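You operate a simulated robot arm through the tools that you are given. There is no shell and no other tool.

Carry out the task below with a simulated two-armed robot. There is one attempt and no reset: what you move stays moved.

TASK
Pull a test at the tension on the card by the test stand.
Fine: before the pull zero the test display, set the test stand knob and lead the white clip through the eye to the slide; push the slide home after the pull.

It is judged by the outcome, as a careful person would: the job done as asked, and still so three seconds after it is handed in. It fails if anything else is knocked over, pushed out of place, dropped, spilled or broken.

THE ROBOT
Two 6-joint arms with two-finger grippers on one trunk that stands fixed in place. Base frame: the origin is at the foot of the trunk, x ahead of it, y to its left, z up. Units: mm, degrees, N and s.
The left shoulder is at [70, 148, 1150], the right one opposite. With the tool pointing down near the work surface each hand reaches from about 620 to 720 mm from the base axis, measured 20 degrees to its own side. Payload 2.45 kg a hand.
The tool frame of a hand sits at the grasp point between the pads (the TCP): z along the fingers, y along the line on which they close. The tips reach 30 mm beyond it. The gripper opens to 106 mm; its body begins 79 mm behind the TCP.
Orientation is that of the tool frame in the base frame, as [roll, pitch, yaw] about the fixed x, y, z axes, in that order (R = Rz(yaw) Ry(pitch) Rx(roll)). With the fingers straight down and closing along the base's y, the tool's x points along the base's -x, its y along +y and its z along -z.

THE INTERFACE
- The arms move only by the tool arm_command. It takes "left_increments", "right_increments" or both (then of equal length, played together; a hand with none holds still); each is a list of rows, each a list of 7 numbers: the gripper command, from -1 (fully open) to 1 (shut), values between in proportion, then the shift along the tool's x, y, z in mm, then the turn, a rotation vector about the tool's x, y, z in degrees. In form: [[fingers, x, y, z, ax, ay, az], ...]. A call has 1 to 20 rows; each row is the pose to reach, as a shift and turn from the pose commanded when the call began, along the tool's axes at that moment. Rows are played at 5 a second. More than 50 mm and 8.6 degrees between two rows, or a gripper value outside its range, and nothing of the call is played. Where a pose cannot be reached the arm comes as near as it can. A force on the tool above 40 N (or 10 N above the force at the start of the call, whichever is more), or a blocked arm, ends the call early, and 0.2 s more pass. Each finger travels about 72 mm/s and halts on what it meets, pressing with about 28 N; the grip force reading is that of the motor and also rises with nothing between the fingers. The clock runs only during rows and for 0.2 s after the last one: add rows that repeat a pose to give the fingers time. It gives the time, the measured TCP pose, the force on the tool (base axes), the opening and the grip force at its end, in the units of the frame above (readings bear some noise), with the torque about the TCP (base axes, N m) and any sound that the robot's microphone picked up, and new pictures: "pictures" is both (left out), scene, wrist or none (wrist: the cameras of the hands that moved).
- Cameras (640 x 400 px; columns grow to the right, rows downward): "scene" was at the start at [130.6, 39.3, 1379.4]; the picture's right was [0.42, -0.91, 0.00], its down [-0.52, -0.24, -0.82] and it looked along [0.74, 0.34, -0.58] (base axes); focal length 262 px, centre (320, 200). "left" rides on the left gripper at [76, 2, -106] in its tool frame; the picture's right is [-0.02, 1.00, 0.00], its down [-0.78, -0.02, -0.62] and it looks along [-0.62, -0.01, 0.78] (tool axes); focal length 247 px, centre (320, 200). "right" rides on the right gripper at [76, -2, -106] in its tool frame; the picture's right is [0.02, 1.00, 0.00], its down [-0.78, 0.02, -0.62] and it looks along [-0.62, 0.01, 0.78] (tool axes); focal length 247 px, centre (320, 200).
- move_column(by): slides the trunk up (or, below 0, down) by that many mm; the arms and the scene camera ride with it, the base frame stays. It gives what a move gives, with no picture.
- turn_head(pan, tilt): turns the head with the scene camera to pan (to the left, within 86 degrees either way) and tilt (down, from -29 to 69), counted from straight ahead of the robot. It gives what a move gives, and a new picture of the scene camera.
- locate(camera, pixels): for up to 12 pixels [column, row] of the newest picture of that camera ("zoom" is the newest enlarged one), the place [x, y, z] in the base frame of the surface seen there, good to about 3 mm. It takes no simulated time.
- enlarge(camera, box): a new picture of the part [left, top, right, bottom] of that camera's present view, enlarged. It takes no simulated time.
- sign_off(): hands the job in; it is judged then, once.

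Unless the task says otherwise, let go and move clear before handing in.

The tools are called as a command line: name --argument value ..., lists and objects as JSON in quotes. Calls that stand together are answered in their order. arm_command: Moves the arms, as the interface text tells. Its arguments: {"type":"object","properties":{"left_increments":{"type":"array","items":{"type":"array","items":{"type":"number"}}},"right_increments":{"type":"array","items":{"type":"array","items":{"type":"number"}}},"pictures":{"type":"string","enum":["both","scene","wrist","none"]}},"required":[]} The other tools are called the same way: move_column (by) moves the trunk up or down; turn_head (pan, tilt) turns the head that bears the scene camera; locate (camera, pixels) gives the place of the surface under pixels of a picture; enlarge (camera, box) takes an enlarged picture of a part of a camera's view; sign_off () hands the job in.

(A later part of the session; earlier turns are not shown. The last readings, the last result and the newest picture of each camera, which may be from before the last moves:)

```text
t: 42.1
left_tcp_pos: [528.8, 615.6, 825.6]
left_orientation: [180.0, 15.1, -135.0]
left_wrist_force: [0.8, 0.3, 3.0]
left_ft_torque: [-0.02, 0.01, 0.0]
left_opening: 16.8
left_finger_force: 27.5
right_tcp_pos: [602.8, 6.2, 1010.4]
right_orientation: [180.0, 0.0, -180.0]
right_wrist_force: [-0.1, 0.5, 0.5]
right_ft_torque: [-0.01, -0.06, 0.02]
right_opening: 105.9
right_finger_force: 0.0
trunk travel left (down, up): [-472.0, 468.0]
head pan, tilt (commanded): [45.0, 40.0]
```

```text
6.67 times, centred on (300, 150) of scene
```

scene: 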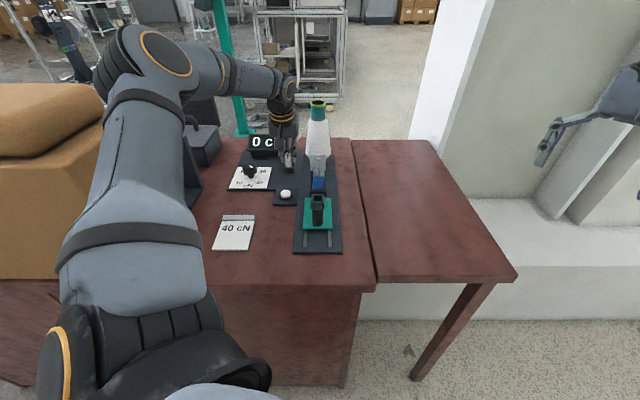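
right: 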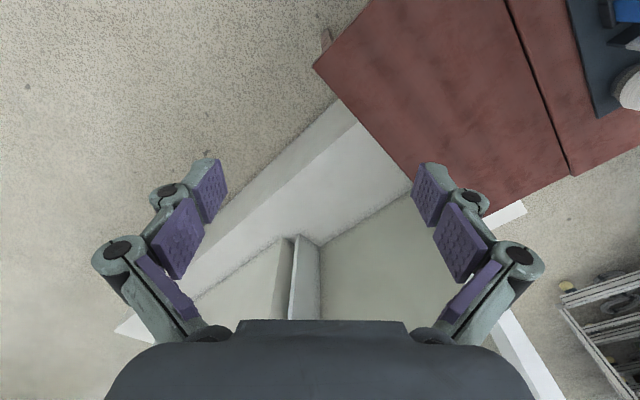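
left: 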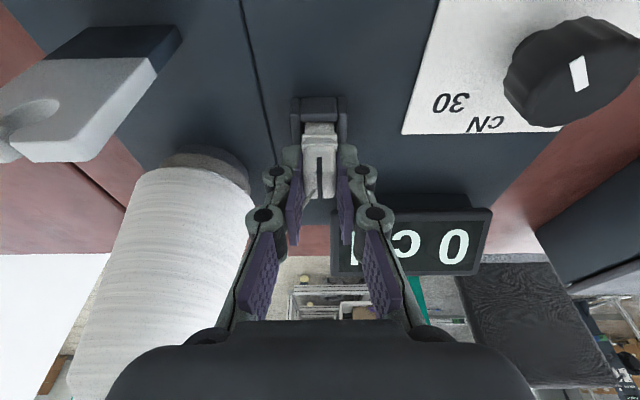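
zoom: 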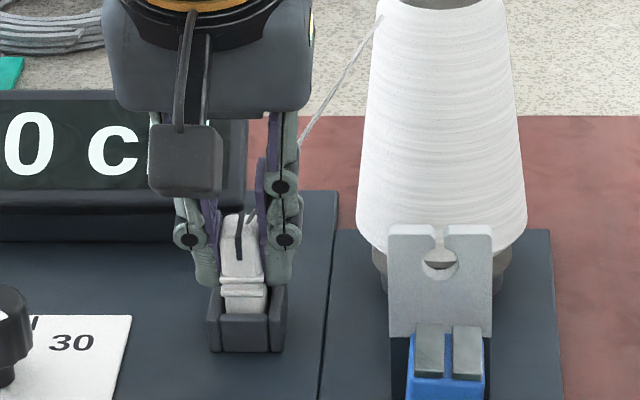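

The clip is seated again (3 N contact). I'll release and lift clear.

arm_command --left_increments '[[0.7, 0, 0, 0, 0, 0, 0], [0.3, 0, 0, 0, 0, 0, 0], [0.06, 0, 0, 0, 0, 0, 0], [0.06, 0, 0, 0, 0, 0, 0], [0.06, -4, 0, -14.7, 0, 0, 0], [0.06, -8, 0, -29.4, 0, 0, 0], [0.06, -12.1, 0, -44.4, 0, 0, 0], [0.06, -12.1, 0, -44.4, 0, 0, 0]]'

enlarge --camera "scene" --box '[260, 120, 340, 180]'

```text
t: 43.9
left_tcp_pos: [529.0, 612.9, 873.1]
left_orientation: [-180.0, 15.1, -135.0]
left_wrist_force: [-0.9, 0.3, -0.7]
left_ft_torque: [0.01, -0.01, 0.0]
left_opening: 50.0
left_finger_force: 0.1
right_tcp_pos: [604.3, 6.8, 1010.3]
right_orientation: [180.0, 0.0, 180.0]
right_wrist_force: [-0.1, 0.0, 0.4]
right_ft_torque: [0.02, 0.02, 0.0]
right_opening: 106.0
right_finger_force: 0.0
trunk travel left (down, up): [-472.0, 468.0]
head pan, tilt (commanded): [45.0, 40.0]
```

scene: 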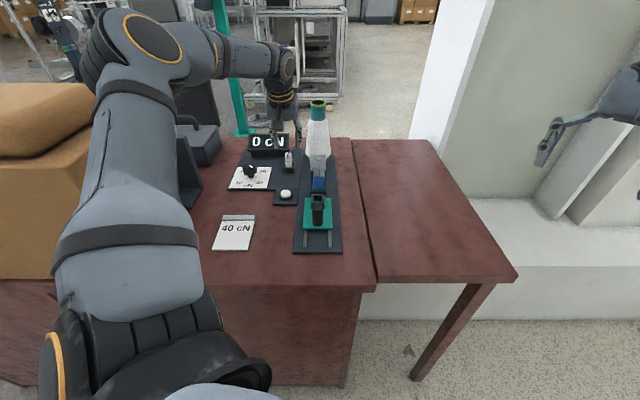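
left: 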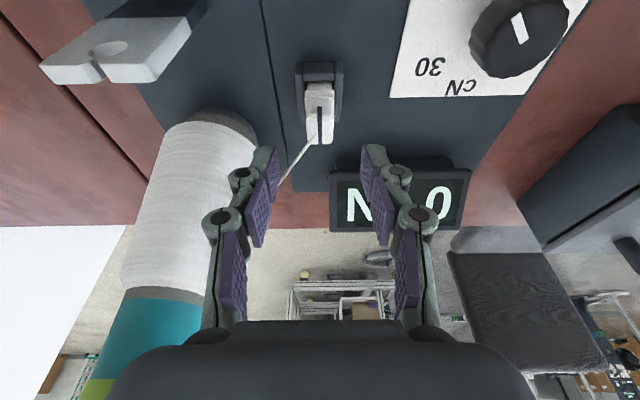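

```text
6.67 times, centred on (300, 150) of scene
```

zoom: 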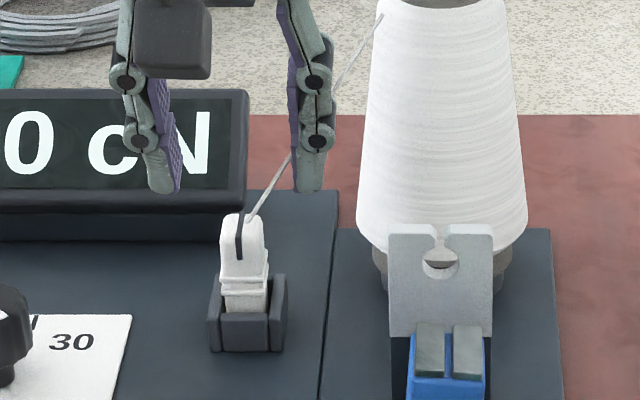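

The clip stands back in its holder as at the start. Now I'll move above the blue block with the hand vertical and opened to ~72 mm, for a close look before straightening it.

arm_command --left_increments '[[0.06, 7, 0, -26, 0, 0, 0], [0.06, 30, 0, -34, 0, 4, 0], [-0.1, 55, 0, -42, 0, 8, 0], [-0.36, 80, -10, -50, 0, 12, 0], [-0.36, 96, -40, -54, 0, 15, 0], [-0.36, 96, -70, -54, 0, 15, 0], [-0.36, 96, -88, -54, 0, 15, 0], [-0.36, 96, -88, -54, 0, 15, 0]]'

enlarge --camera "left" --box '[240, 70, 400, 210]'

```text
t: 45.7
left_tcp_pos: [516.1, 475.1, 899.3]
left_orientation: [180.0, 0.1, -135.0]
left_wrist_force: [-0.3, 0.3, 0.0]
left_ft_torque: [0.0, 0.0, 0.0]
left_opening: 72.1
left_finger_force: 0.0
right_tcp_pos: [602.9, 6.6, 1011.4]
right_orientation: [-180.0, 0.0, -180.0]
right_wrist_force: [0.3, 0.0, 0.1]
right_ft_torque: [-0.02, -0.01, -0.01]
right_opening: 106.0
right_finger_force: 0.1
trunk travel left (down, up): [-472.0, 468.0]
head pan, tilt (commanded): [45.0, 40.0]
```

scene: 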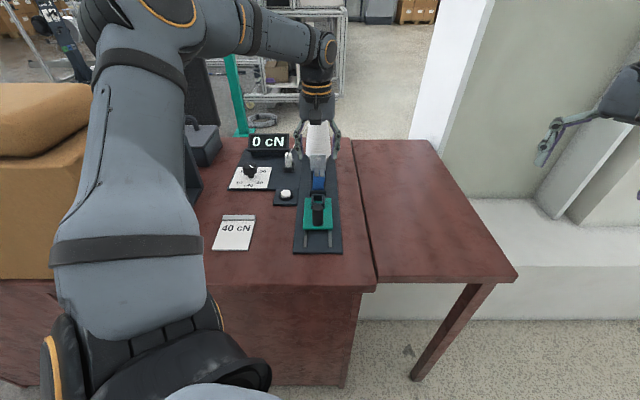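
left: 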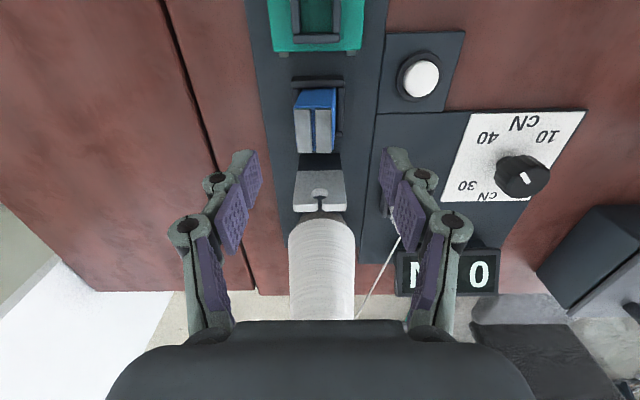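

```text
2.86 times, centred on (320, 140) of left
```

zoom: 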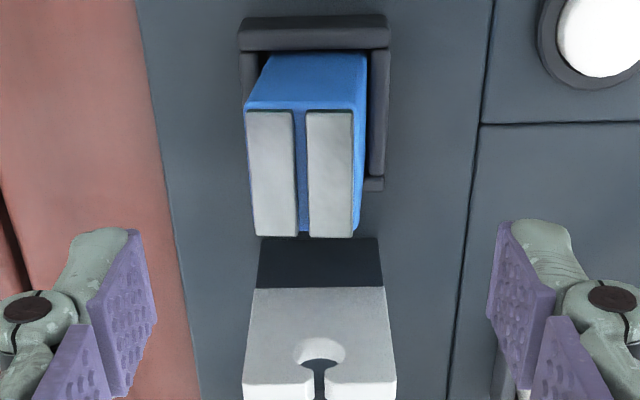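

Seen from above, the blue's strips centre at col 300 versus its base/holder at col 314, confirming a small lean to +v. I'll measure the holder edges to know the true centre before squeezing it upright.

locate --camera "zoom" --pixels '[[246, 36], [383, 36], [248, 80], [380, 110], [250, 120], [350, 120], [253, 225], [350, 225], [290, 60], [360, 75], [312, 380], [330, 380]]'

```text
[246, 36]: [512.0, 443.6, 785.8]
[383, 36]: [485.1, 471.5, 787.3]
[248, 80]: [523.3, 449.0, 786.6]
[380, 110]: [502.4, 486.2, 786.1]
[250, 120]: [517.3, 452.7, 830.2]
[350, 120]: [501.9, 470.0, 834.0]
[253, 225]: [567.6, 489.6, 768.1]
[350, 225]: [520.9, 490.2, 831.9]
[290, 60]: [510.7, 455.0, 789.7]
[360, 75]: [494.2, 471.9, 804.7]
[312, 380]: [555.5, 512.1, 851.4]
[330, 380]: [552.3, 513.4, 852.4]
```

Holder centre is v≈29.0, matching the hand's v≈29.0. I'll descend beside the block (tips to z≈802) with the pads wide, checking for contact.

arm_command --left_increments '[[-0.36, 0, 0, 25, 0, 0, 0], [-0.36, 0, 0, 50, 0, 0, 0], [-0.36, 0, 0, 67, 0, 0, 0], [-0.36, 0, 0, 67, 0, 0, 0]]'

enlarge --camera "left" --box '[230, 90, 410, 220]'

enlarge --camera "scene" --box '[288, 140, 358, 210]'

```text
t: 46.7
left_tcp_pos: [516.0, 477.7, 833.0]
left_orientation: [-179.9, 0.2, -135.0]
left_wrist_force: [-0.2, 0.0, -0.4]
left_ft_torque: [0.01, -0.01, 0.01]
left_opening: 72.0
left_finger_force: 0.1
right_tcp_pos: [602.5, 6.2, 1010.9]
right_orientation: [180.0, 0.0, -180.0]
right_wrist_force: [0.8, -0.4, -0.4]
right_ft_torque: [-0.01, 0.0, 0.01]
right_opening: 106.0
right_finger_force: 0.0
trunk travel left (down, up): [-472.0, 468.0]
head pan, tilt (commanded): [45.0, 40.0]
```

scene: 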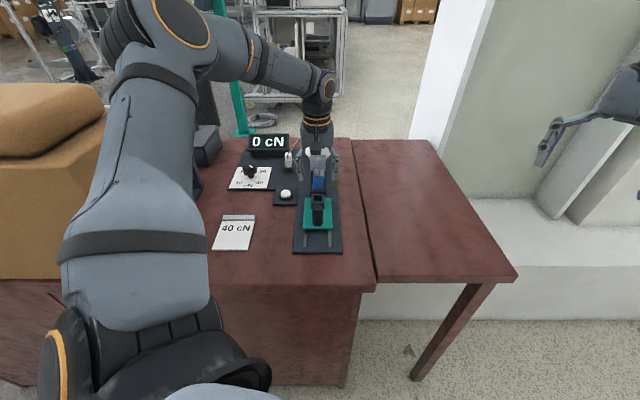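
left: 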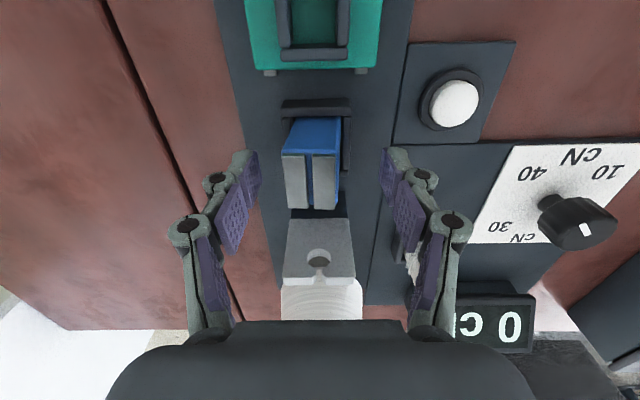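

```text
3.08 times, centred on (320, 155) of left
```

zoom: 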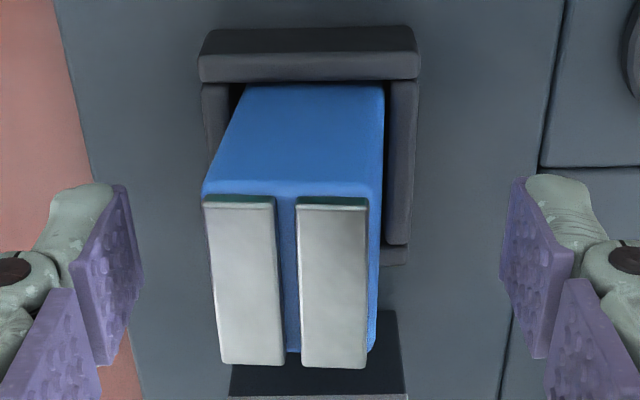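

```text
5.71 times, centred on (323, 175) of scene
```

zoom: 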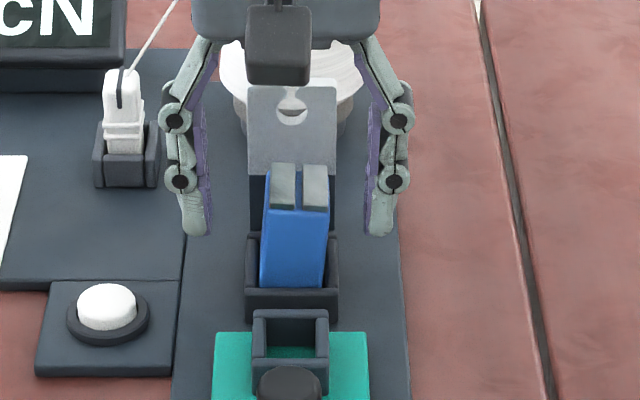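

The wrist zoom shows the block's base against the −v side and its top leaning to +v. I'll close the pads gently in stages to about 31 mm to push it upright.

arm_command --left_increments '[[0, 0, 0, 0, 0, 0, 0], [0.17, 0, 0, 0, 0, 0, 0], [0.25, 0, 0, 0, 0, 0, 0], [0.32, 0, 0, 0, 0, 0, 0], [0.36, 0, 0, 0, 0, 0, 0], [0.4, 0, 0, 0, 0, 0, 0], [0.42, 0, 0, 0, 0, 0, 0], [0.42, 0, 0, 0, 0, 0, 0]]'

enlarge --camera "left" --box '[230, 90, 410, 220]'

enlarge --camera "scene" --box '[288, 140, 358, 210]'

```text
t: 48.5
left_tcp_pos: [516.8, 475.8, 833.7]
left_orientation: [-180.0, 0.0, -134.9]
left_wrist_force: [1.4, -1.2, 0.3]
left_ft_torque: [0.0, -0.02, 0.03]
left_opening: 31.8
left_finger_force: 0.7
right_tcp_pos: [603.2, 7.1, 1010.2]
right_orientation: [-180.0, 0.0, 180.0]
right_wrist_force: [0.7, 0.4, 0.1]
right_ft_torque: [0.03, 0.01, 0.0]
right_opening: 106.2
right_finger_force: 0.0
trunk travel left (down, up): [-472.0, 468.0]
head pan, tilt (commanded): [45.0, 40.0]
```

scene: 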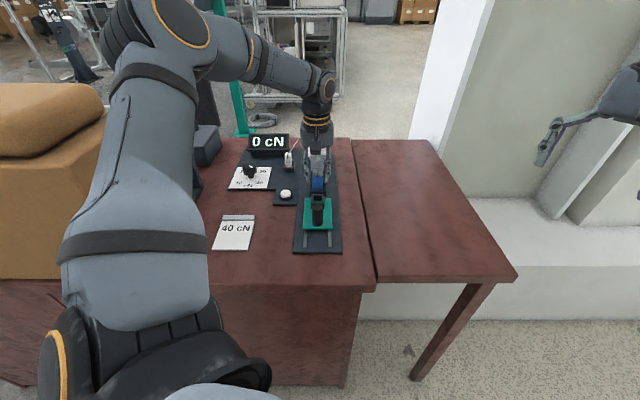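
left: 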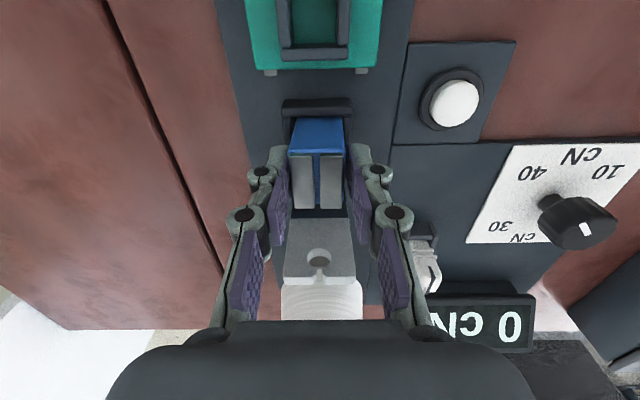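

```text
3.08 times, centred on (320, 155) of left
```

zoom: 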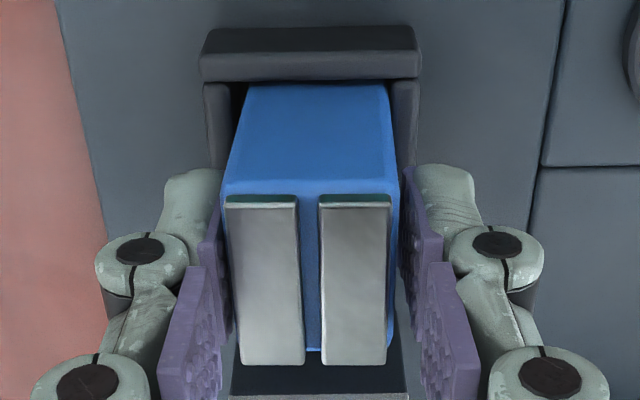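

```text
5.71 times, centred on (323, 175) of scene
```

zoom: 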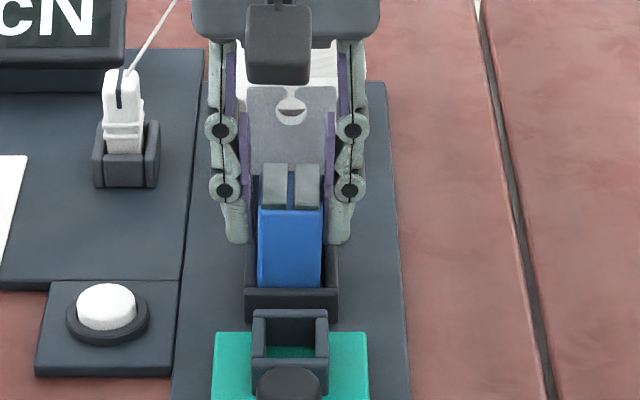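

The block is nearly upright now, strips centred on the eye in the scene zoom (290 vs 292). I'll squeeze very slightly more, then open and check.

arm_command --left_increments '[[0.44, 0, 0, 0, 0, 0, 0], [0.47, 0, 0, 0, 0, 0, 0], [0.47, 0, 0, 0, 0, 0, 0], [0.4, 0, 0, 0, 0, 0, 0], [0.3, 0, 0, 0, 0, 0, 0], [0, 0, 0, 0, 0, 0, 0], [-0.36, 0, 0, 0, 0, 0, 0], [-0.36, 0, 0, 0, 0, 0, 0]]'

enlarge --camera "left" --box '[230, 90, 410, 220]'

enlarge --camera "scene" --box '[288, 140, 358, 210]'

```text
t: 50.3
left_tcp_pos: [515.4, 477.3, 832.0]
left_orientation: [180.0, 0.1, -135.0]
left_wrist_force: [0.1, -0.3, -0.1]
left_ft_torque: [0.03, 0.0, -0.01]
left_opening: 71.9
left_finger_force: 0.1
right_tcp_pos: [603.3, 6.3, 1011.6]
right_orientation: [180.0, 0.0, 179.9]
right_wrist_force: [-0.1, 0.5, 0.0]
right_ft_torque: [0.01, 0.01, 0.01]
right_opening: 105.9
right_finger_force: 0.2
trunk travel left (down, up): [-472.0, 468.0]
head pan, tilt (commanded): [45.0, 40.0]
```

scene: 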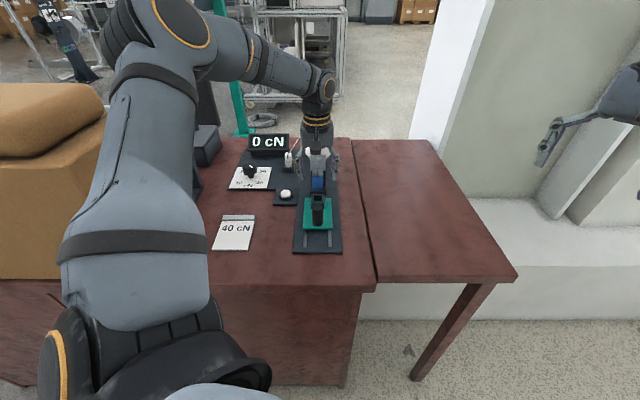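
left: 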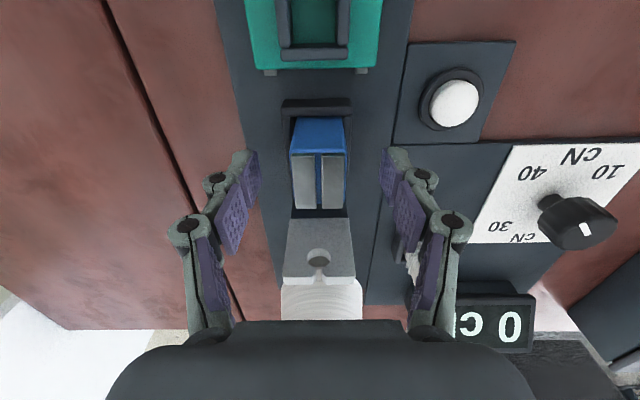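

```text
3.08 times, centred on (320, 155) of left
```

zoom: 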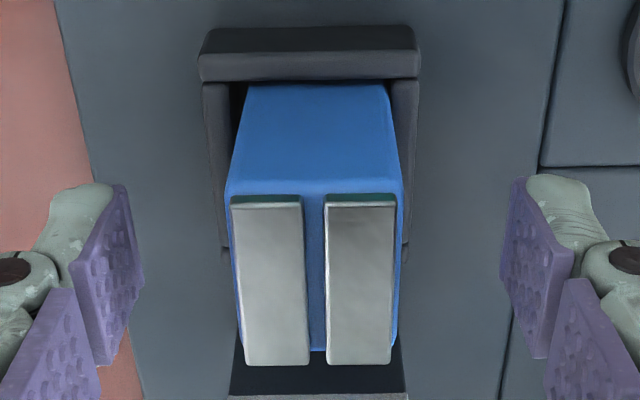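

```text
5.71 times, centred on (323, 175) of scene
```

zoom: 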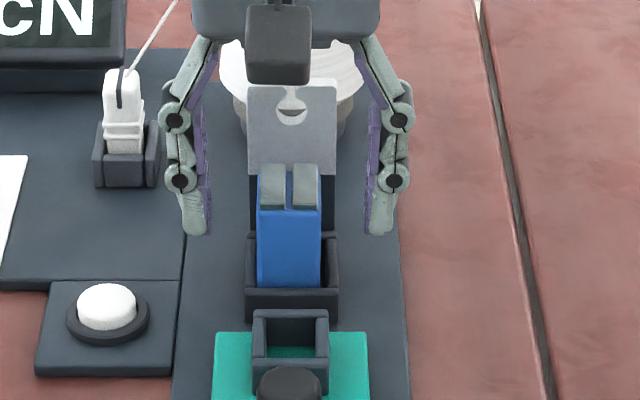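

The blue block is upright and centred again (strips 289 over base 289 in the scene zoom). I'll measure its far end and the eye's face once more for the gap.

locate --camera "zoom" --pixels '[[290, 166], [308, 166], [290, 190], [305, 190], [262, 150], [320, 150], [275, 115], [310, 115], [291, 115], [262, 100], [325, 100], [290, 140]]'

locate --camera "left" --pixels '[[304, 208], [332, 208], [304, 156], [332, 156], [300, 222], [340, 222], [300, 214], [292, 240], [350, 240], [319, 268], [300, 268], [340, 268]]'

```text
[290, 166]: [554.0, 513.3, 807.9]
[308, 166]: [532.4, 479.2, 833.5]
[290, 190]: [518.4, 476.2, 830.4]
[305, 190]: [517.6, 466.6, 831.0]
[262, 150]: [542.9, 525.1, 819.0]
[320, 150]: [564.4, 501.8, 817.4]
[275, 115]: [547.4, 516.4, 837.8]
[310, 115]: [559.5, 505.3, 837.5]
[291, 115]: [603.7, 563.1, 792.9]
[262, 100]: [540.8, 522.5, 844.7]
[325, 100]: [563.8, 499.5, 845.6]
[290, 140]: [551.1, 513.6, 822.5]
```

```text
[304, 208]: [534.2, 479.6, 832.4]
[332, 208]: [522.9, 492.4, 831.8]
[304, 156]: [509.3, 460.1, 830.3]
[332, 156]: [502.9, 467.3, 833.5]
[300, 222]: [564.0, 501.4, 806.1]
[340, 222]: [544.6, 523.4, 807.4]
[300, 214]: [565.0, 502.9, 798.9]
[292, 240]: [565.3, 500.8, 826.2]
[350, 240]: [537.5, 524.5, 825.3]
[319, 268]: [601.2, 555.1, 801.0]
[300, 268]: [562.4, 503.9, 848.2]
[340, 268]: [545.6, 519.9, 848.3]
```

Gap between blue (u≈718) and eye (u≈754) is 36 mm, so a vertical grip will fit the ~25 mm clip-and-finger depth. First I'll bring the right hand round as a side camera on the eye (free space over the right desk half), in two moves.

arm_command --right_increments '[[-1, 1, 18, 6, 0, 0, -8.3], [-1, 2, 36, 12, 0, 0, -16.6], [-1, 3, 55, 20, 0, 0, -25], [-1, 4, 74, 27, 0, 0, -33.3], [-1, 5, 93, 33, 0, 0, -41.6], [-1, 6, 112, 40, 0, 0, -50], [-1, 7, 130, 47, 0, 0, -58.3], [-1, 8, 149, 53, 0, 0, -66.6], [-1, 9, 168, 60, 0, 0, -75], [-1, 10, 187, 67, 0, 0, -83.3], [-1, 12, 205, 73, 0, 0, -91.6], [-1, 13, 224, 80, 0, 0, -100]]'

```text
t: 52.9
left_tcp_pos: [515.9, 475.6, 832.9]
left_orientation: [179.9, 0.2, -135.1]
left_wrist_force: [-0.6, -0.1, -0.4]
left_ft_torque: [0.0, 0.02, 0.01]
left_opening: 72.3
left_finger_force: 0.1
right_tcp_pos: [619.0, 32.2, 939.7]
right_orientation: [179.9, 0.1, -80.3]
right_wrist_force: [0.4, 0.0, -0.3]
right_ft_torque: [0.01, 0.02, 0.06]
right_opening: 106.0
right_finger_force: 0.0
right hand out of reach, approached as far as the arm can: row 2, 3, 4, 5, 6, 7, 8, 9, 10, 11, 12
trunk travel left (down, up): [-472.0, 468.0]
head pan, tilt (commanded): [45.0, 40.0]
```

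scene: 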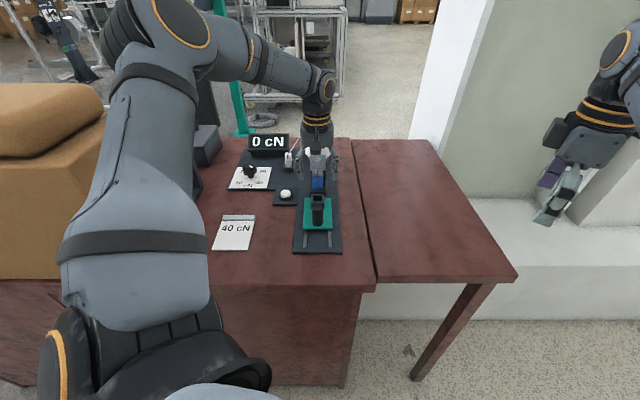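
right: 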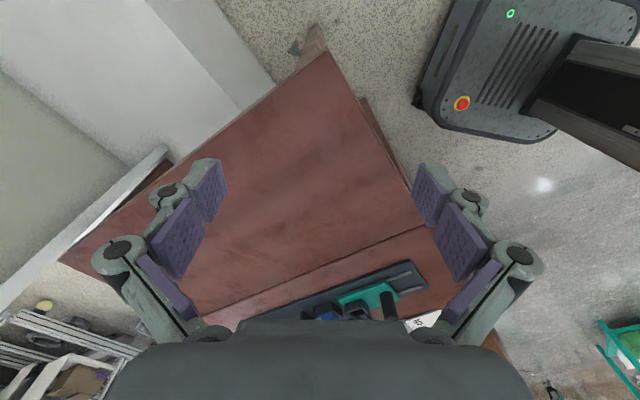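

The right hand stopped short at (619,32) at its reach limit. Tilting the fingers outward by 33° frees reach and levels the camera toward the eye, so I'll do that with a nearer target.

arm_command --right_increments '[[-1, 20, 1, 0, 0, -8.3, 0], [-1, 40, 2, 0, 0, -16.6, 0], [-1, 60, 3, 0, 0, -25, 0], [-1, 80, 4, 0, 0, -33, 0], [-1, 80, 4, 0, 0, -33, 0]]'

```text
t: 54.1
left_tcp_pos: [516.0, 476.1, 833.2]
left_orientation: [-179.9, 0.1, -135.0]
left_wrist_force: [0.4, -0.8, 0.3]
left_ft_torque: [-0.05, 0.0, -0.04]
left_opening: 72.3
left_finger_force: 0.1
right_tcp_pos: [654.4, -47.4, 948.3]
right_orientation: [180.0, 33.0, -79.9]
right_wrist_force: [0.3, -0.7, 0.4]
right_ft_torque: [-0.02, 0.01, -0.01]
right_opening: 106.0
right_finger_force: 0.1
right hand out of reach, approached as far as the arm can: row 1, 2, 3, 4, 5
trunk travel left (down, up): [-472.0, 468.0]
head pan, tilt (commanded): [45.0, 40.0]
```

scene: 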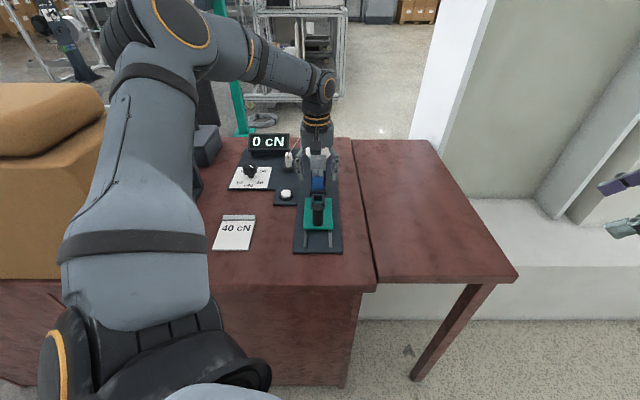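
right: 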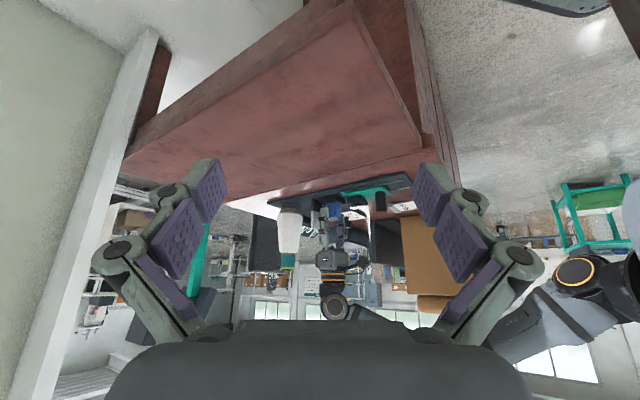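

The right camera now looks level at the stand (upside down) with the cone at (290,225) and the left hand at (330,240). I'll enlarge to see if it is a useful side view.

enlarge --camera "right" --box '[260, 175, 400, 275]'

```text
4.00 times, centred on (330, 225) of right
```

zoom: 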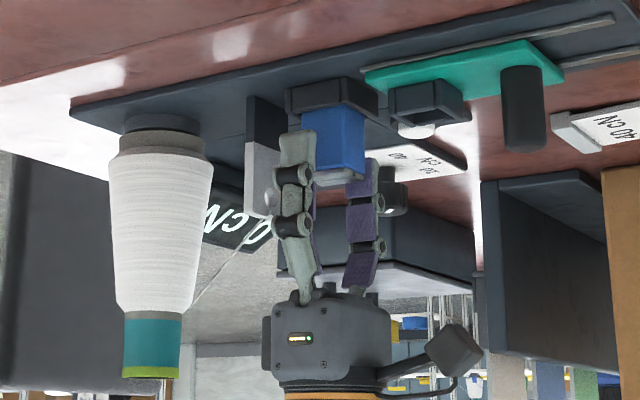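

This side view is excellent: eye plate edge-on at (262,170), blue block, slide and the thread from (258,240) to the cone (190,305). Now I'll move the left hand back above the clip, nearly vertical (5° tilt), 50 mm opening, hovering at z≈878.

arm_command --left_increments '[[-0.36, 0, 0, -40, 0, 0, 0], [-0.1, 0, 0, -67, 0, 0, 0], [0.06, 0, 30, -67, 0, 0, 0], [0.06, 0, 60, -67, 0, 0, 0], [0.06, 0, 88.4, -67, 0, 0, 0], [0.06, -35, 88.4, -67, 0, -2, 0], [0.06, -70, 88.4, -60, 0, -4, 0], [0.06, -104.6, 88.4, -45, 0, -5, 0], [0.06, -104.6, 88.4, -45, 0, -5, 0]]'

enlarge --camera "left" --box '[250, 90, 390, 190]'

enlarge --camera "right" --box '[260, 175, 400, 275]'

```text
t: 56.1
left_tcp_pos: [527.4, 613.7, 877.3]
left_orientation: [-179.9, 5.0, -135.1]
left_wrist_force: [-0.3, -0.2, 0.1]
left_ft_torque: [-0.01, -0.03, 0.02]
left_opening: 50.0
left_finger_force: 0.0
right_tcp_pos: [653.6, -47.5, 949.8]
right_orientation: [179.9, 32.9, -79.9]
right_wrist_force: [0.6, 0.2, 0.7]
right_ft_torque: [0.01, -0.03, -0.03]
right_opening: 106.2
right_finger_force: 0.0
trunk travel left (down, up): [-472.0, 468.0]
head pan, tilt (commanded): [45.0, 40.0]
```

scene: 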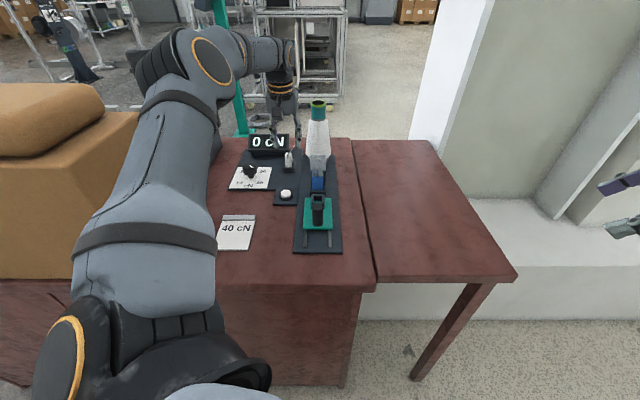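
left: 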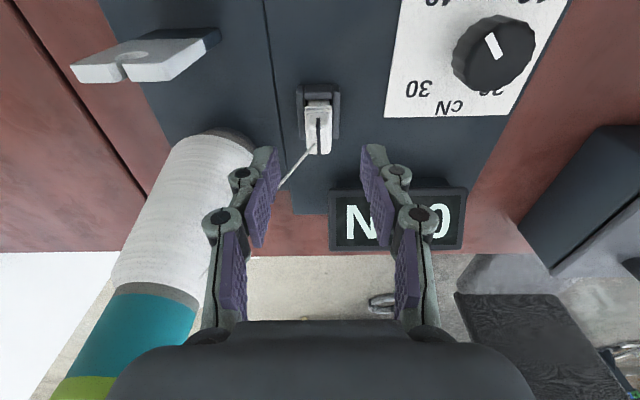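

```text
4.00 times, centred on (320, 140) of left
```

zoom: 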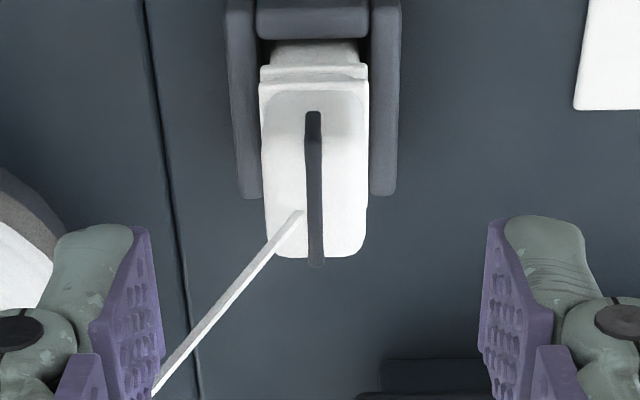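

```text
4.00 times, centred on (330, 225) of right
```

zoom: 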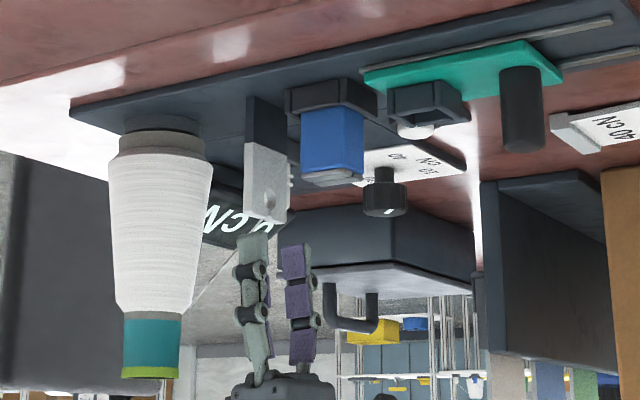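

The clip head (centre col 314 in the zoom) is about 1 mm left of the pads' centre (321). I'll shift 1 mm, descend 55 mm straight down and close.

arm_command --left_increments '[[0.06, 1.3, -1, 15, 0, 0, 0], [0.06, 2.6, -1, 30, 0, 0, 0], [0.06, 3.9, -1, 45, 0, 0, 0], [0.06, 4.8, -1, 54.8, 0, 0, 0], [0.06, 4.8, -1, 54.8, 0, 0, 0], [0.5, 4.8, -1, 54.8, 0, 0, 0], [0.8, 4.8, -1, 54.8, 0, 0, 0], [1, 4.8, -1, 54.8, 0, 0, 0], [1, 4.8, -1, 54.8, 0, 0, 0], [1, 4.8, -1, 54.8, 0, 0, 0]]'

enlarge --camera "left" --box '[250, 100, 390, 210]'

enlarge --camera "scene" --box '[260, 120, 340, 180]'

```text
t: 58.3
left_tcp_pos: [527.7, 613.7, 822.0]
left_orientation: [179.9, 5.0, -135.0]
left_wrist_force: [0.0, 0.1, -1.1]
left_ft_torque: [-0.01, 0.01, -0.02]
left_opening: 16.6
left_finger_force: 28.4
right_tcp_pos: [654.6, -48.2, 948.7]
right_orientation: [179.9, 33.0, -80.0]
right_wrist_force: [0.0, 1.2, 0.0]
right_ft_torque: [-0.02, -0.02, -0.01]
right_opening: 106.1
right_finger_force: 0.1
trunk travel left (down, up): [-472.0, 468.0]
head pan, tilt (commanded): [45.0, 40.0]
```

scene: 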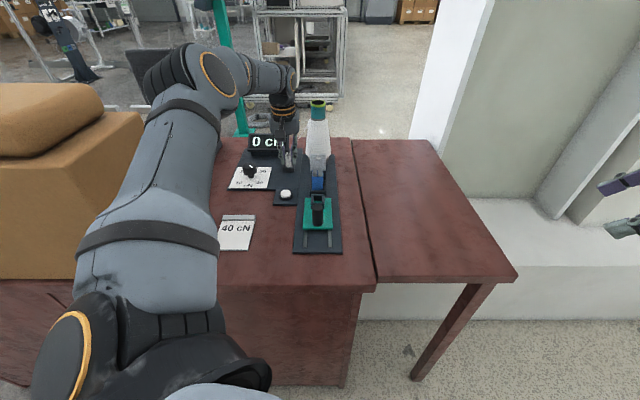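
left: 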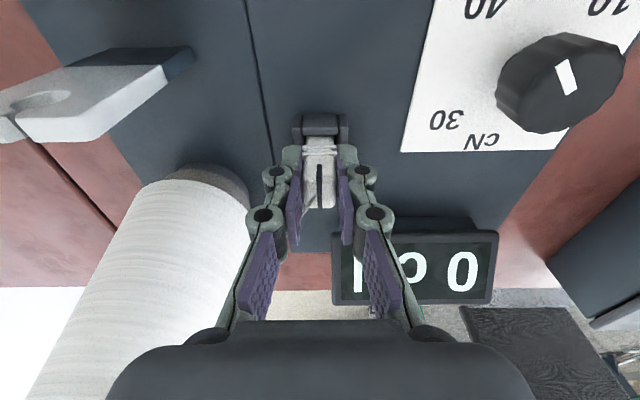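

```text
3.64 times, centred on (320, 155) of left
```

zoom: 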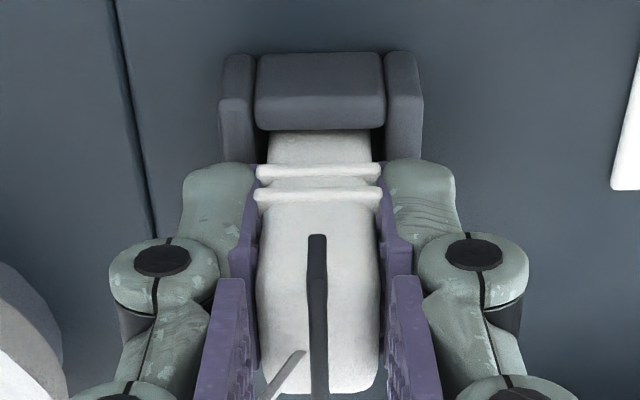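

```text
6.67 times, centred on (300, 150) of scene
```

zoom: 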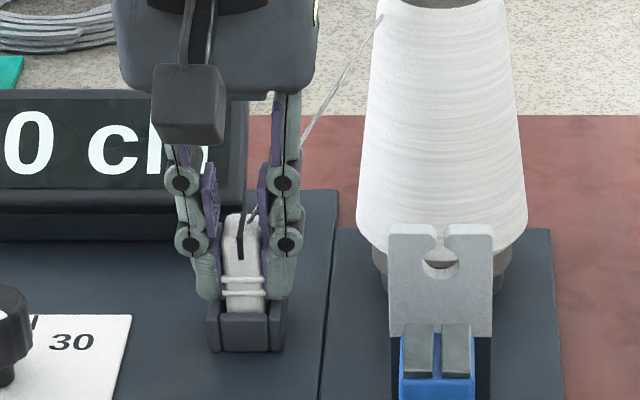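

The clip is gripped again with the hand nearly vertical. I'll lift it ~97 mm so its bottom clears the eye top (z≈857).

arm_command --left_increments '[[1, -0.9, 0, -10, 0, 0, 0], [1, -2.6, 0, -30, 0, 0, 0], [1, -4.4, 0, -50, 0, 0, 0], [1, -6.1, 0, -70, 0, 0, 0], [1, -8.45, 0, -96.6, 0, 0, 0], [1, -8.45, 0, -96.6, 0, 0, 0]]'

enlarge --camera "right" --box '[260, 175, 400, 275]'

enlarge --camera "scene" --box '[260, 90, 350, 180]'

```text
t: 59.7
left_tcp_pos: [529.7, 610.6, 918.8]
left_orientation: [-180.0, 5.1, -135.0]
left_wrist_force: [-0.2, -0.2, -1.0]
left_ft_torque: [-0.04, -0.01, -0.04]
left_opening: 16.6
left_finger_force: 27.5
right_tcp_pos: [654.7, -46.8, 948.3]
right_orientation: [-180.0, 32.9, -80.0]
right_wrist_force: [-0.4, 0.5, -0.5]
right_ft_torque: [-0.01, 0.03, 0.01]
right_opening: 106.0
right_finger_force: 0.1
trunk travel left (down, up): [-472.0, 468.0]
head pan, tilt (commanded): [45.0, 40.0]
```

scene: 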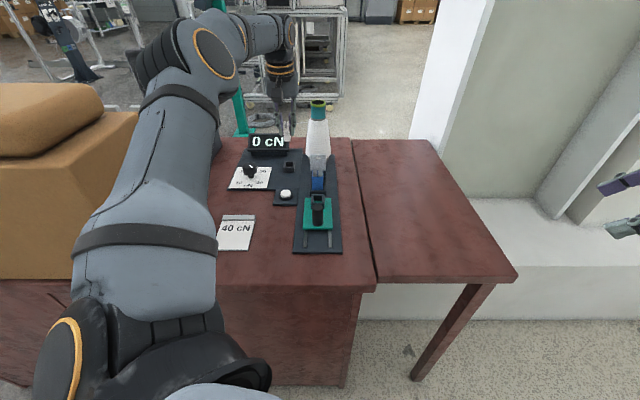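
left: 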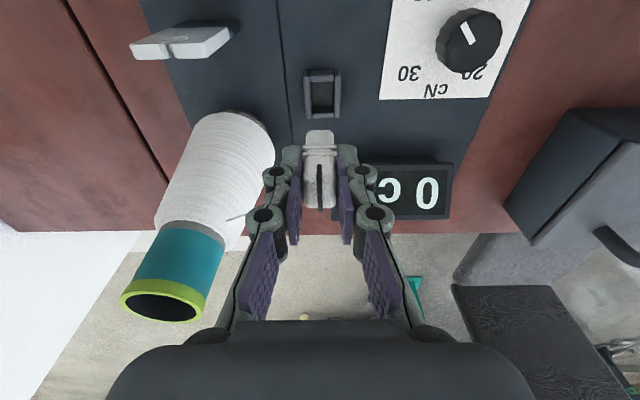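

```text
4.00 times, centred on (330, 225) of right
```

zoom: 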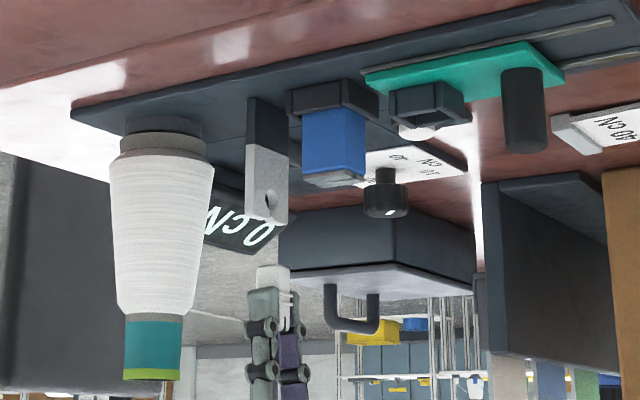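

```text
4.44 times, centred on (305, 135) of scene
```

zoom: 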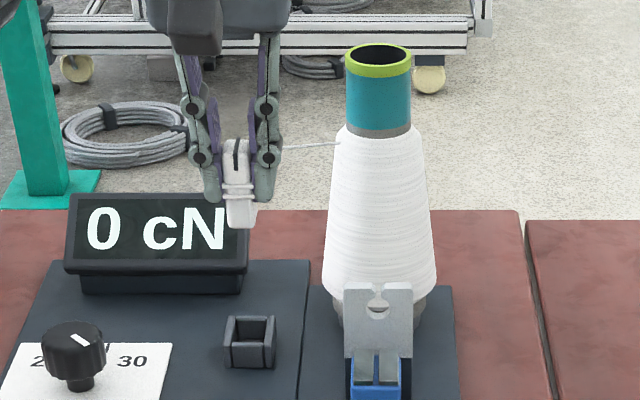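

Clip is at z≈919 with the thread straight to the cone. I'll go −u 20 mm, across to v≈30 behind the eye, and then back over the eye top to in front of it (u≈733), all at this height.

arm_command --left_increments '[[1, 20, 0, -1.7, 0, 0, 0], [1, 20, -20, -1.7, 0, 0, 0], [1, 20, -45, -1.7, 0, 0, 0], [1, 20, -70, -1.7, 0, 0, 0], [1, 20, -89.7, -1.7, 0, 0, 0], [1, 20, -89.7, -1.7, 0, 0, 0]]'

enlarge --camera "right" --box '[260, 175, 400, 275]'

enlarge --camera "left" --box '[230, 60, 410, 240]'

```text
t: 61.1
left_tcp_pos: [576.8, 534.6, 916.7]
left_orientation: [-179.9, 5.1, -135.0]
left_wrist_force: [0.0, 0.6, -0.5]
left_ft_torque: [0.0, 0.0, 0.0]
left_opening: 16.5
left_finger_force: 28.2
right_tcp_pos: [653.6, -47.1, 949.0]
right_orientation: [179.8, 32.9, -80.0]
right_wrist_force: [-0.7, -0.2, 0.7]
right_ft_torque: [-0.03, 0.0, 0.04]
right_opening: 106.1
right_finger_force: 0.0
trunk travel left (down, up): [-472.0, 468.0]
head pan, tilt (commanded): [45.0, 40.0]
```

scene: 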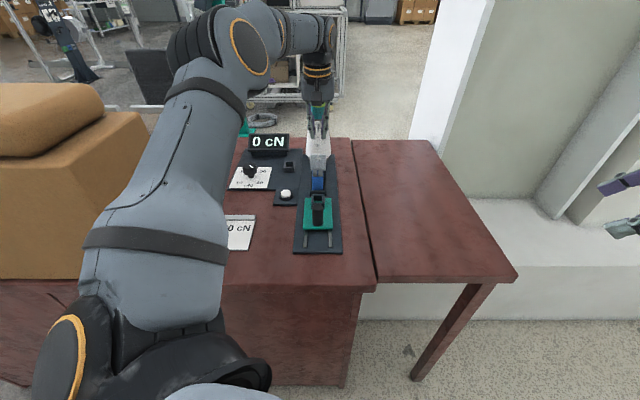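
left: 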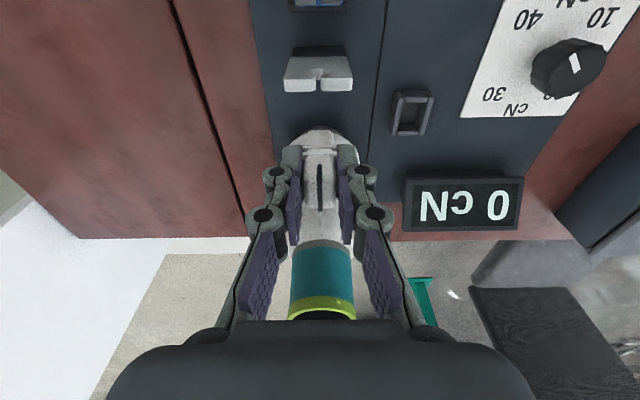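

```text
4.00 times, centred on (330, 225) of right
```

zoom: 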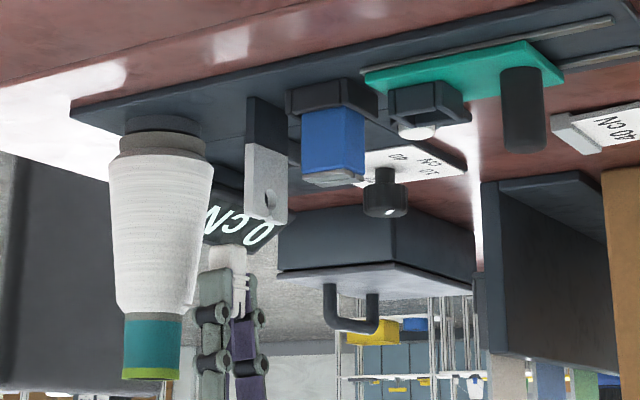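

```text
2.22 times, centred on (320, 150) of left
```

zoom: 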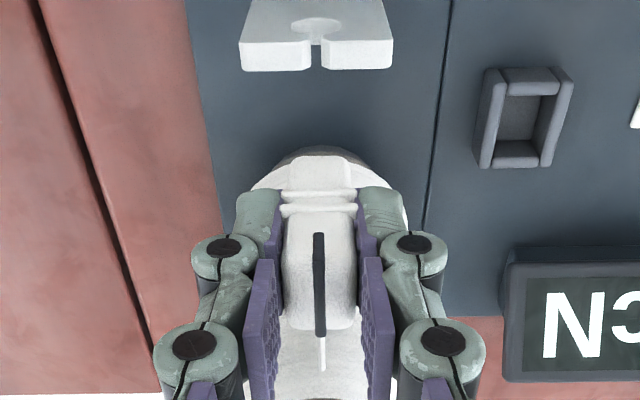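

The thread's exit rotates round the cone to face the clip, so on the centre line the thread stays at the slot's v. The clip slit (col 319) lines up with the eye slot (col 316), within ~0.2 mm, so I'll pass over the eye top, 54 mm toward −u.

arm_command --left_increments '[[1, 14, 0, -1.2, 0, 0, 0], [1, 28, 0, -2.4, 0, 0, 0], [1, 41, 0, -3.6, 0, 0, 0], [1, 53.8, 0, -4.7, 0, 0, 0], [1, 53.8, 0, -4.7, 0, 0, 0]]'

enlarge --camera "right" --box '[280, 185, 380, 255]'

enlarge --camera "left" --box '[230, 60, 410, 240]'

```text
t: 62.3
left_tcp_pos: [539.9, 496.1, 917.9]
left_orientation: [180.0, 5.1, -135.0]
left_wrist_force: [0.8, -0.8, -0.8]
left_ft_torque: [0.01, 0.05, -0.01]
left_opening: 16.8
left_finger_force: 27.9
right_tcp_pos: [653.8, -46.9, 947.8]
right_orientation: [179.9, 33.0, -80.0]
right_wrist_force: [-0.2, 0.2, 0.9]
right_ft_torque: [-0.04, 0.04, 0.0]
right_opening: 105.8
right_finger_force: 0.0
trunk travel left (down, up): [-472.0, 468.0]
head pan, tilt (commanded): [45.0, 40.0]
```

scene: 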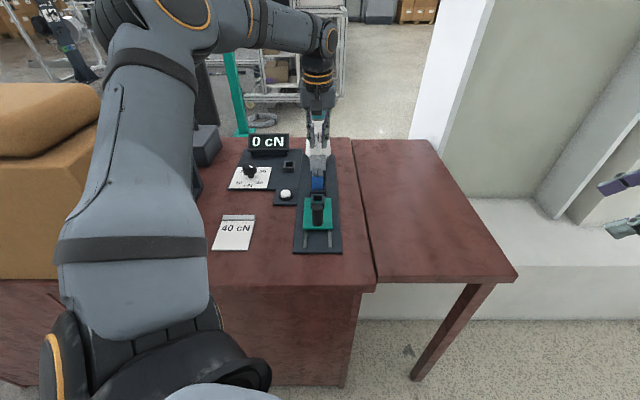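
left: 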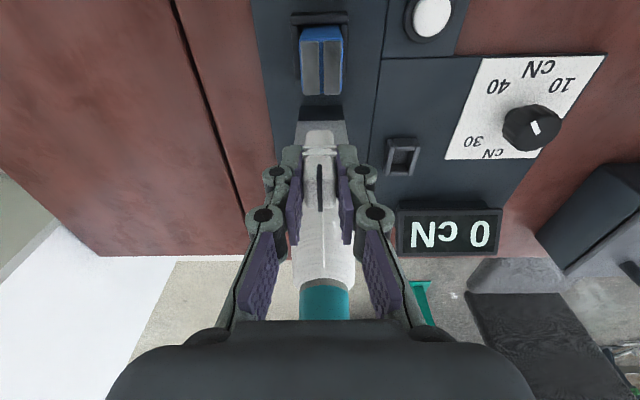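

```text
5.71 times, centred on (330, 220) of right
```

zoom: 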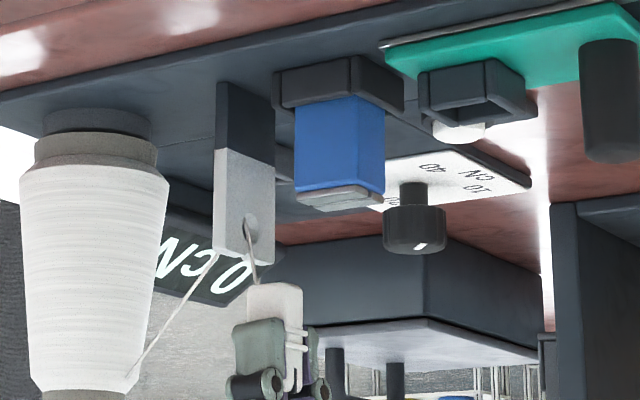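

```text
2.22 times, centred on (320, 150) of left
```

zoom: 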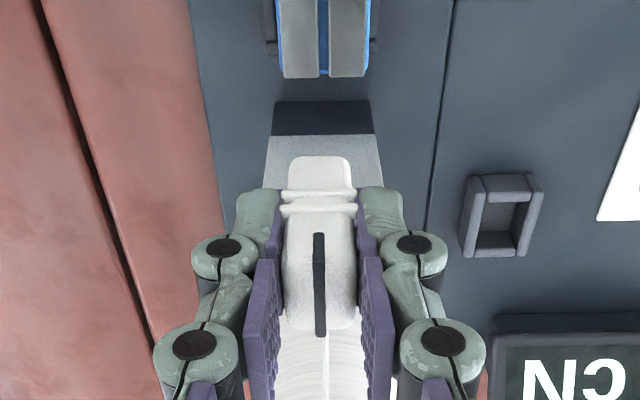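

The side view shows the thread already caught: it runs from the cone to the eye, through the hole at (250,232), and on to the clip at (263,285). So I'll keep the height and carry the clip along the centre line to u≈670, to view the slide socket.

arm_command --left_increments '[[1, 16, 0, -1.4, 0, 0, 0], [1, 32, 0, -2.8, 0, 0, 0], [1, 48, 0, -4.2, 0, 0, 0], [1, 62.8, 0, -5.5, 0, 0, 0], [1, 62.8, 0, -5.5, 0, 0, 0]]'

enlarge --camera "right" --box '[280, 175, 400, 255]'

enlarge --camera "left" --box '[230, 0, 410, 180]'

```text
t: 63.5
left_tcp_pos: [493.5, 451.9, 917.1]
left_orientation: [179.9, 5.1, -135.0]
left_wrist_force: [1.1, 0.7, -0.8]
left_ft_torque: [0.02, 0.02, -0.02]
left_opening: 16.8
left_finger_force: 28.0
right_tcp_pos: [653.7, -46.8, 947.8]
right_orientation: [179.9, 32.9, -80.0]
right_wrist_force: [0.5, 0.2, 0.1]
right_ft_torque: [0.02, -0.01, 0.0]
right_opening: 106.0
right_finger_force: 0.1
trunk travel left (down, up): [-472.0, 468.0]
head pan, tilt (commanded): [45.0, 40.0]
```

scene: 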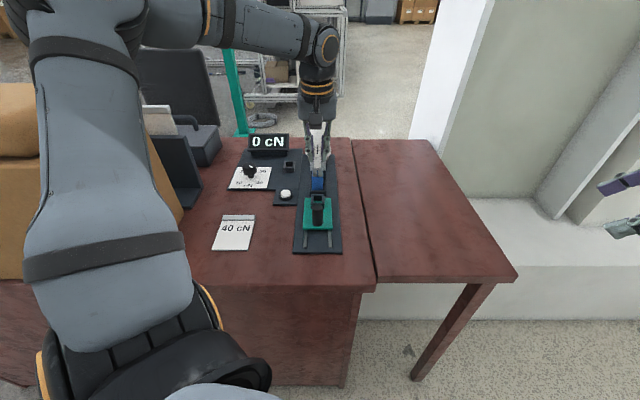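
left: 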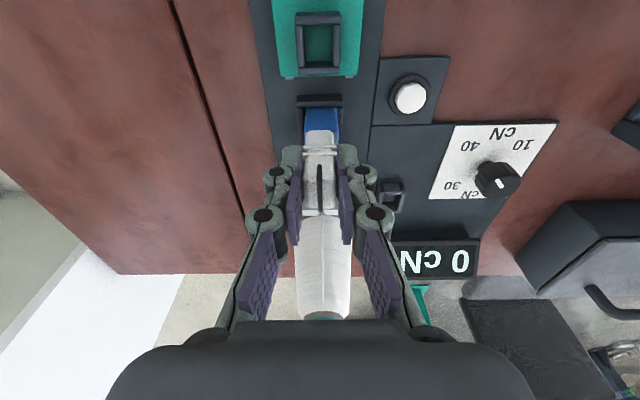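

```text
5.00 times, centred on (340, 215) of right
```

zoom: 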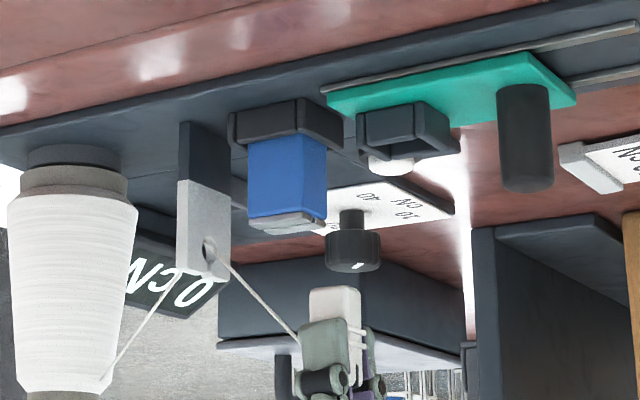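

```text
2.22 times, centred on (320, 90) of left
```

zoom: 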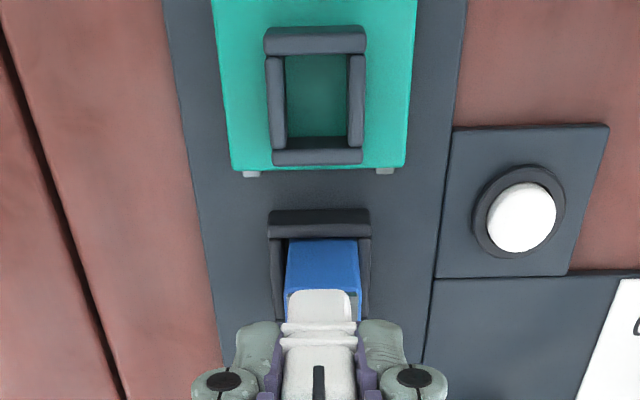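

Thread now clearly bends at the eye hole and follows the clip. The socket is visible at (317,45) in the wrist view; I'll measure its walls and floor.

locate --camera "zoom" --pixels '[[315, 35], [315, 46], [317, 150], [317, 162], [270, 95], [281, 95], [350, 95], [361, 95], [317, 100], [317, 70], [317, 135], [235, 165]]'

enlarge --camera "left" --box '[280, 0, 360, 80]'

```text
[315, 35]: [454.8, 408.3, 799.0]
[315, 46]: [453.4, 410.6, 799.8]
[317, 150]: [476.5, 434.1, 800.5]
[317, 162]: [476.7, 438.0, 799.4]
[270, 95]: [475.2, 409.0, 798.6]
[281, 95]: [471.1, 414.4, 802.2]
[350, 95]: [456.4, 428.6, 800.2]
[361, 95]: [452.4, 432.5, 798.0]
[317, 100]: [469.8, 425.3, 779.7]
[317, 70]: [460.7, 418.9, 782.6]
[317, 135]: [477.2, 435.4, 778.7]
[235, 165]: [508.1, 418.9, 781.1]
```

```text
5.00 times, centred on (320, 40) of left
```

zoom: 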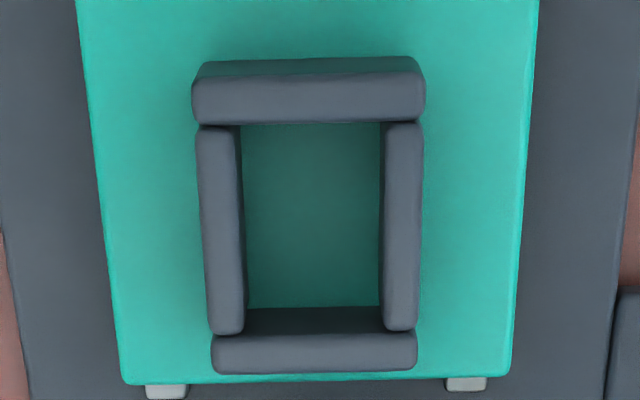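

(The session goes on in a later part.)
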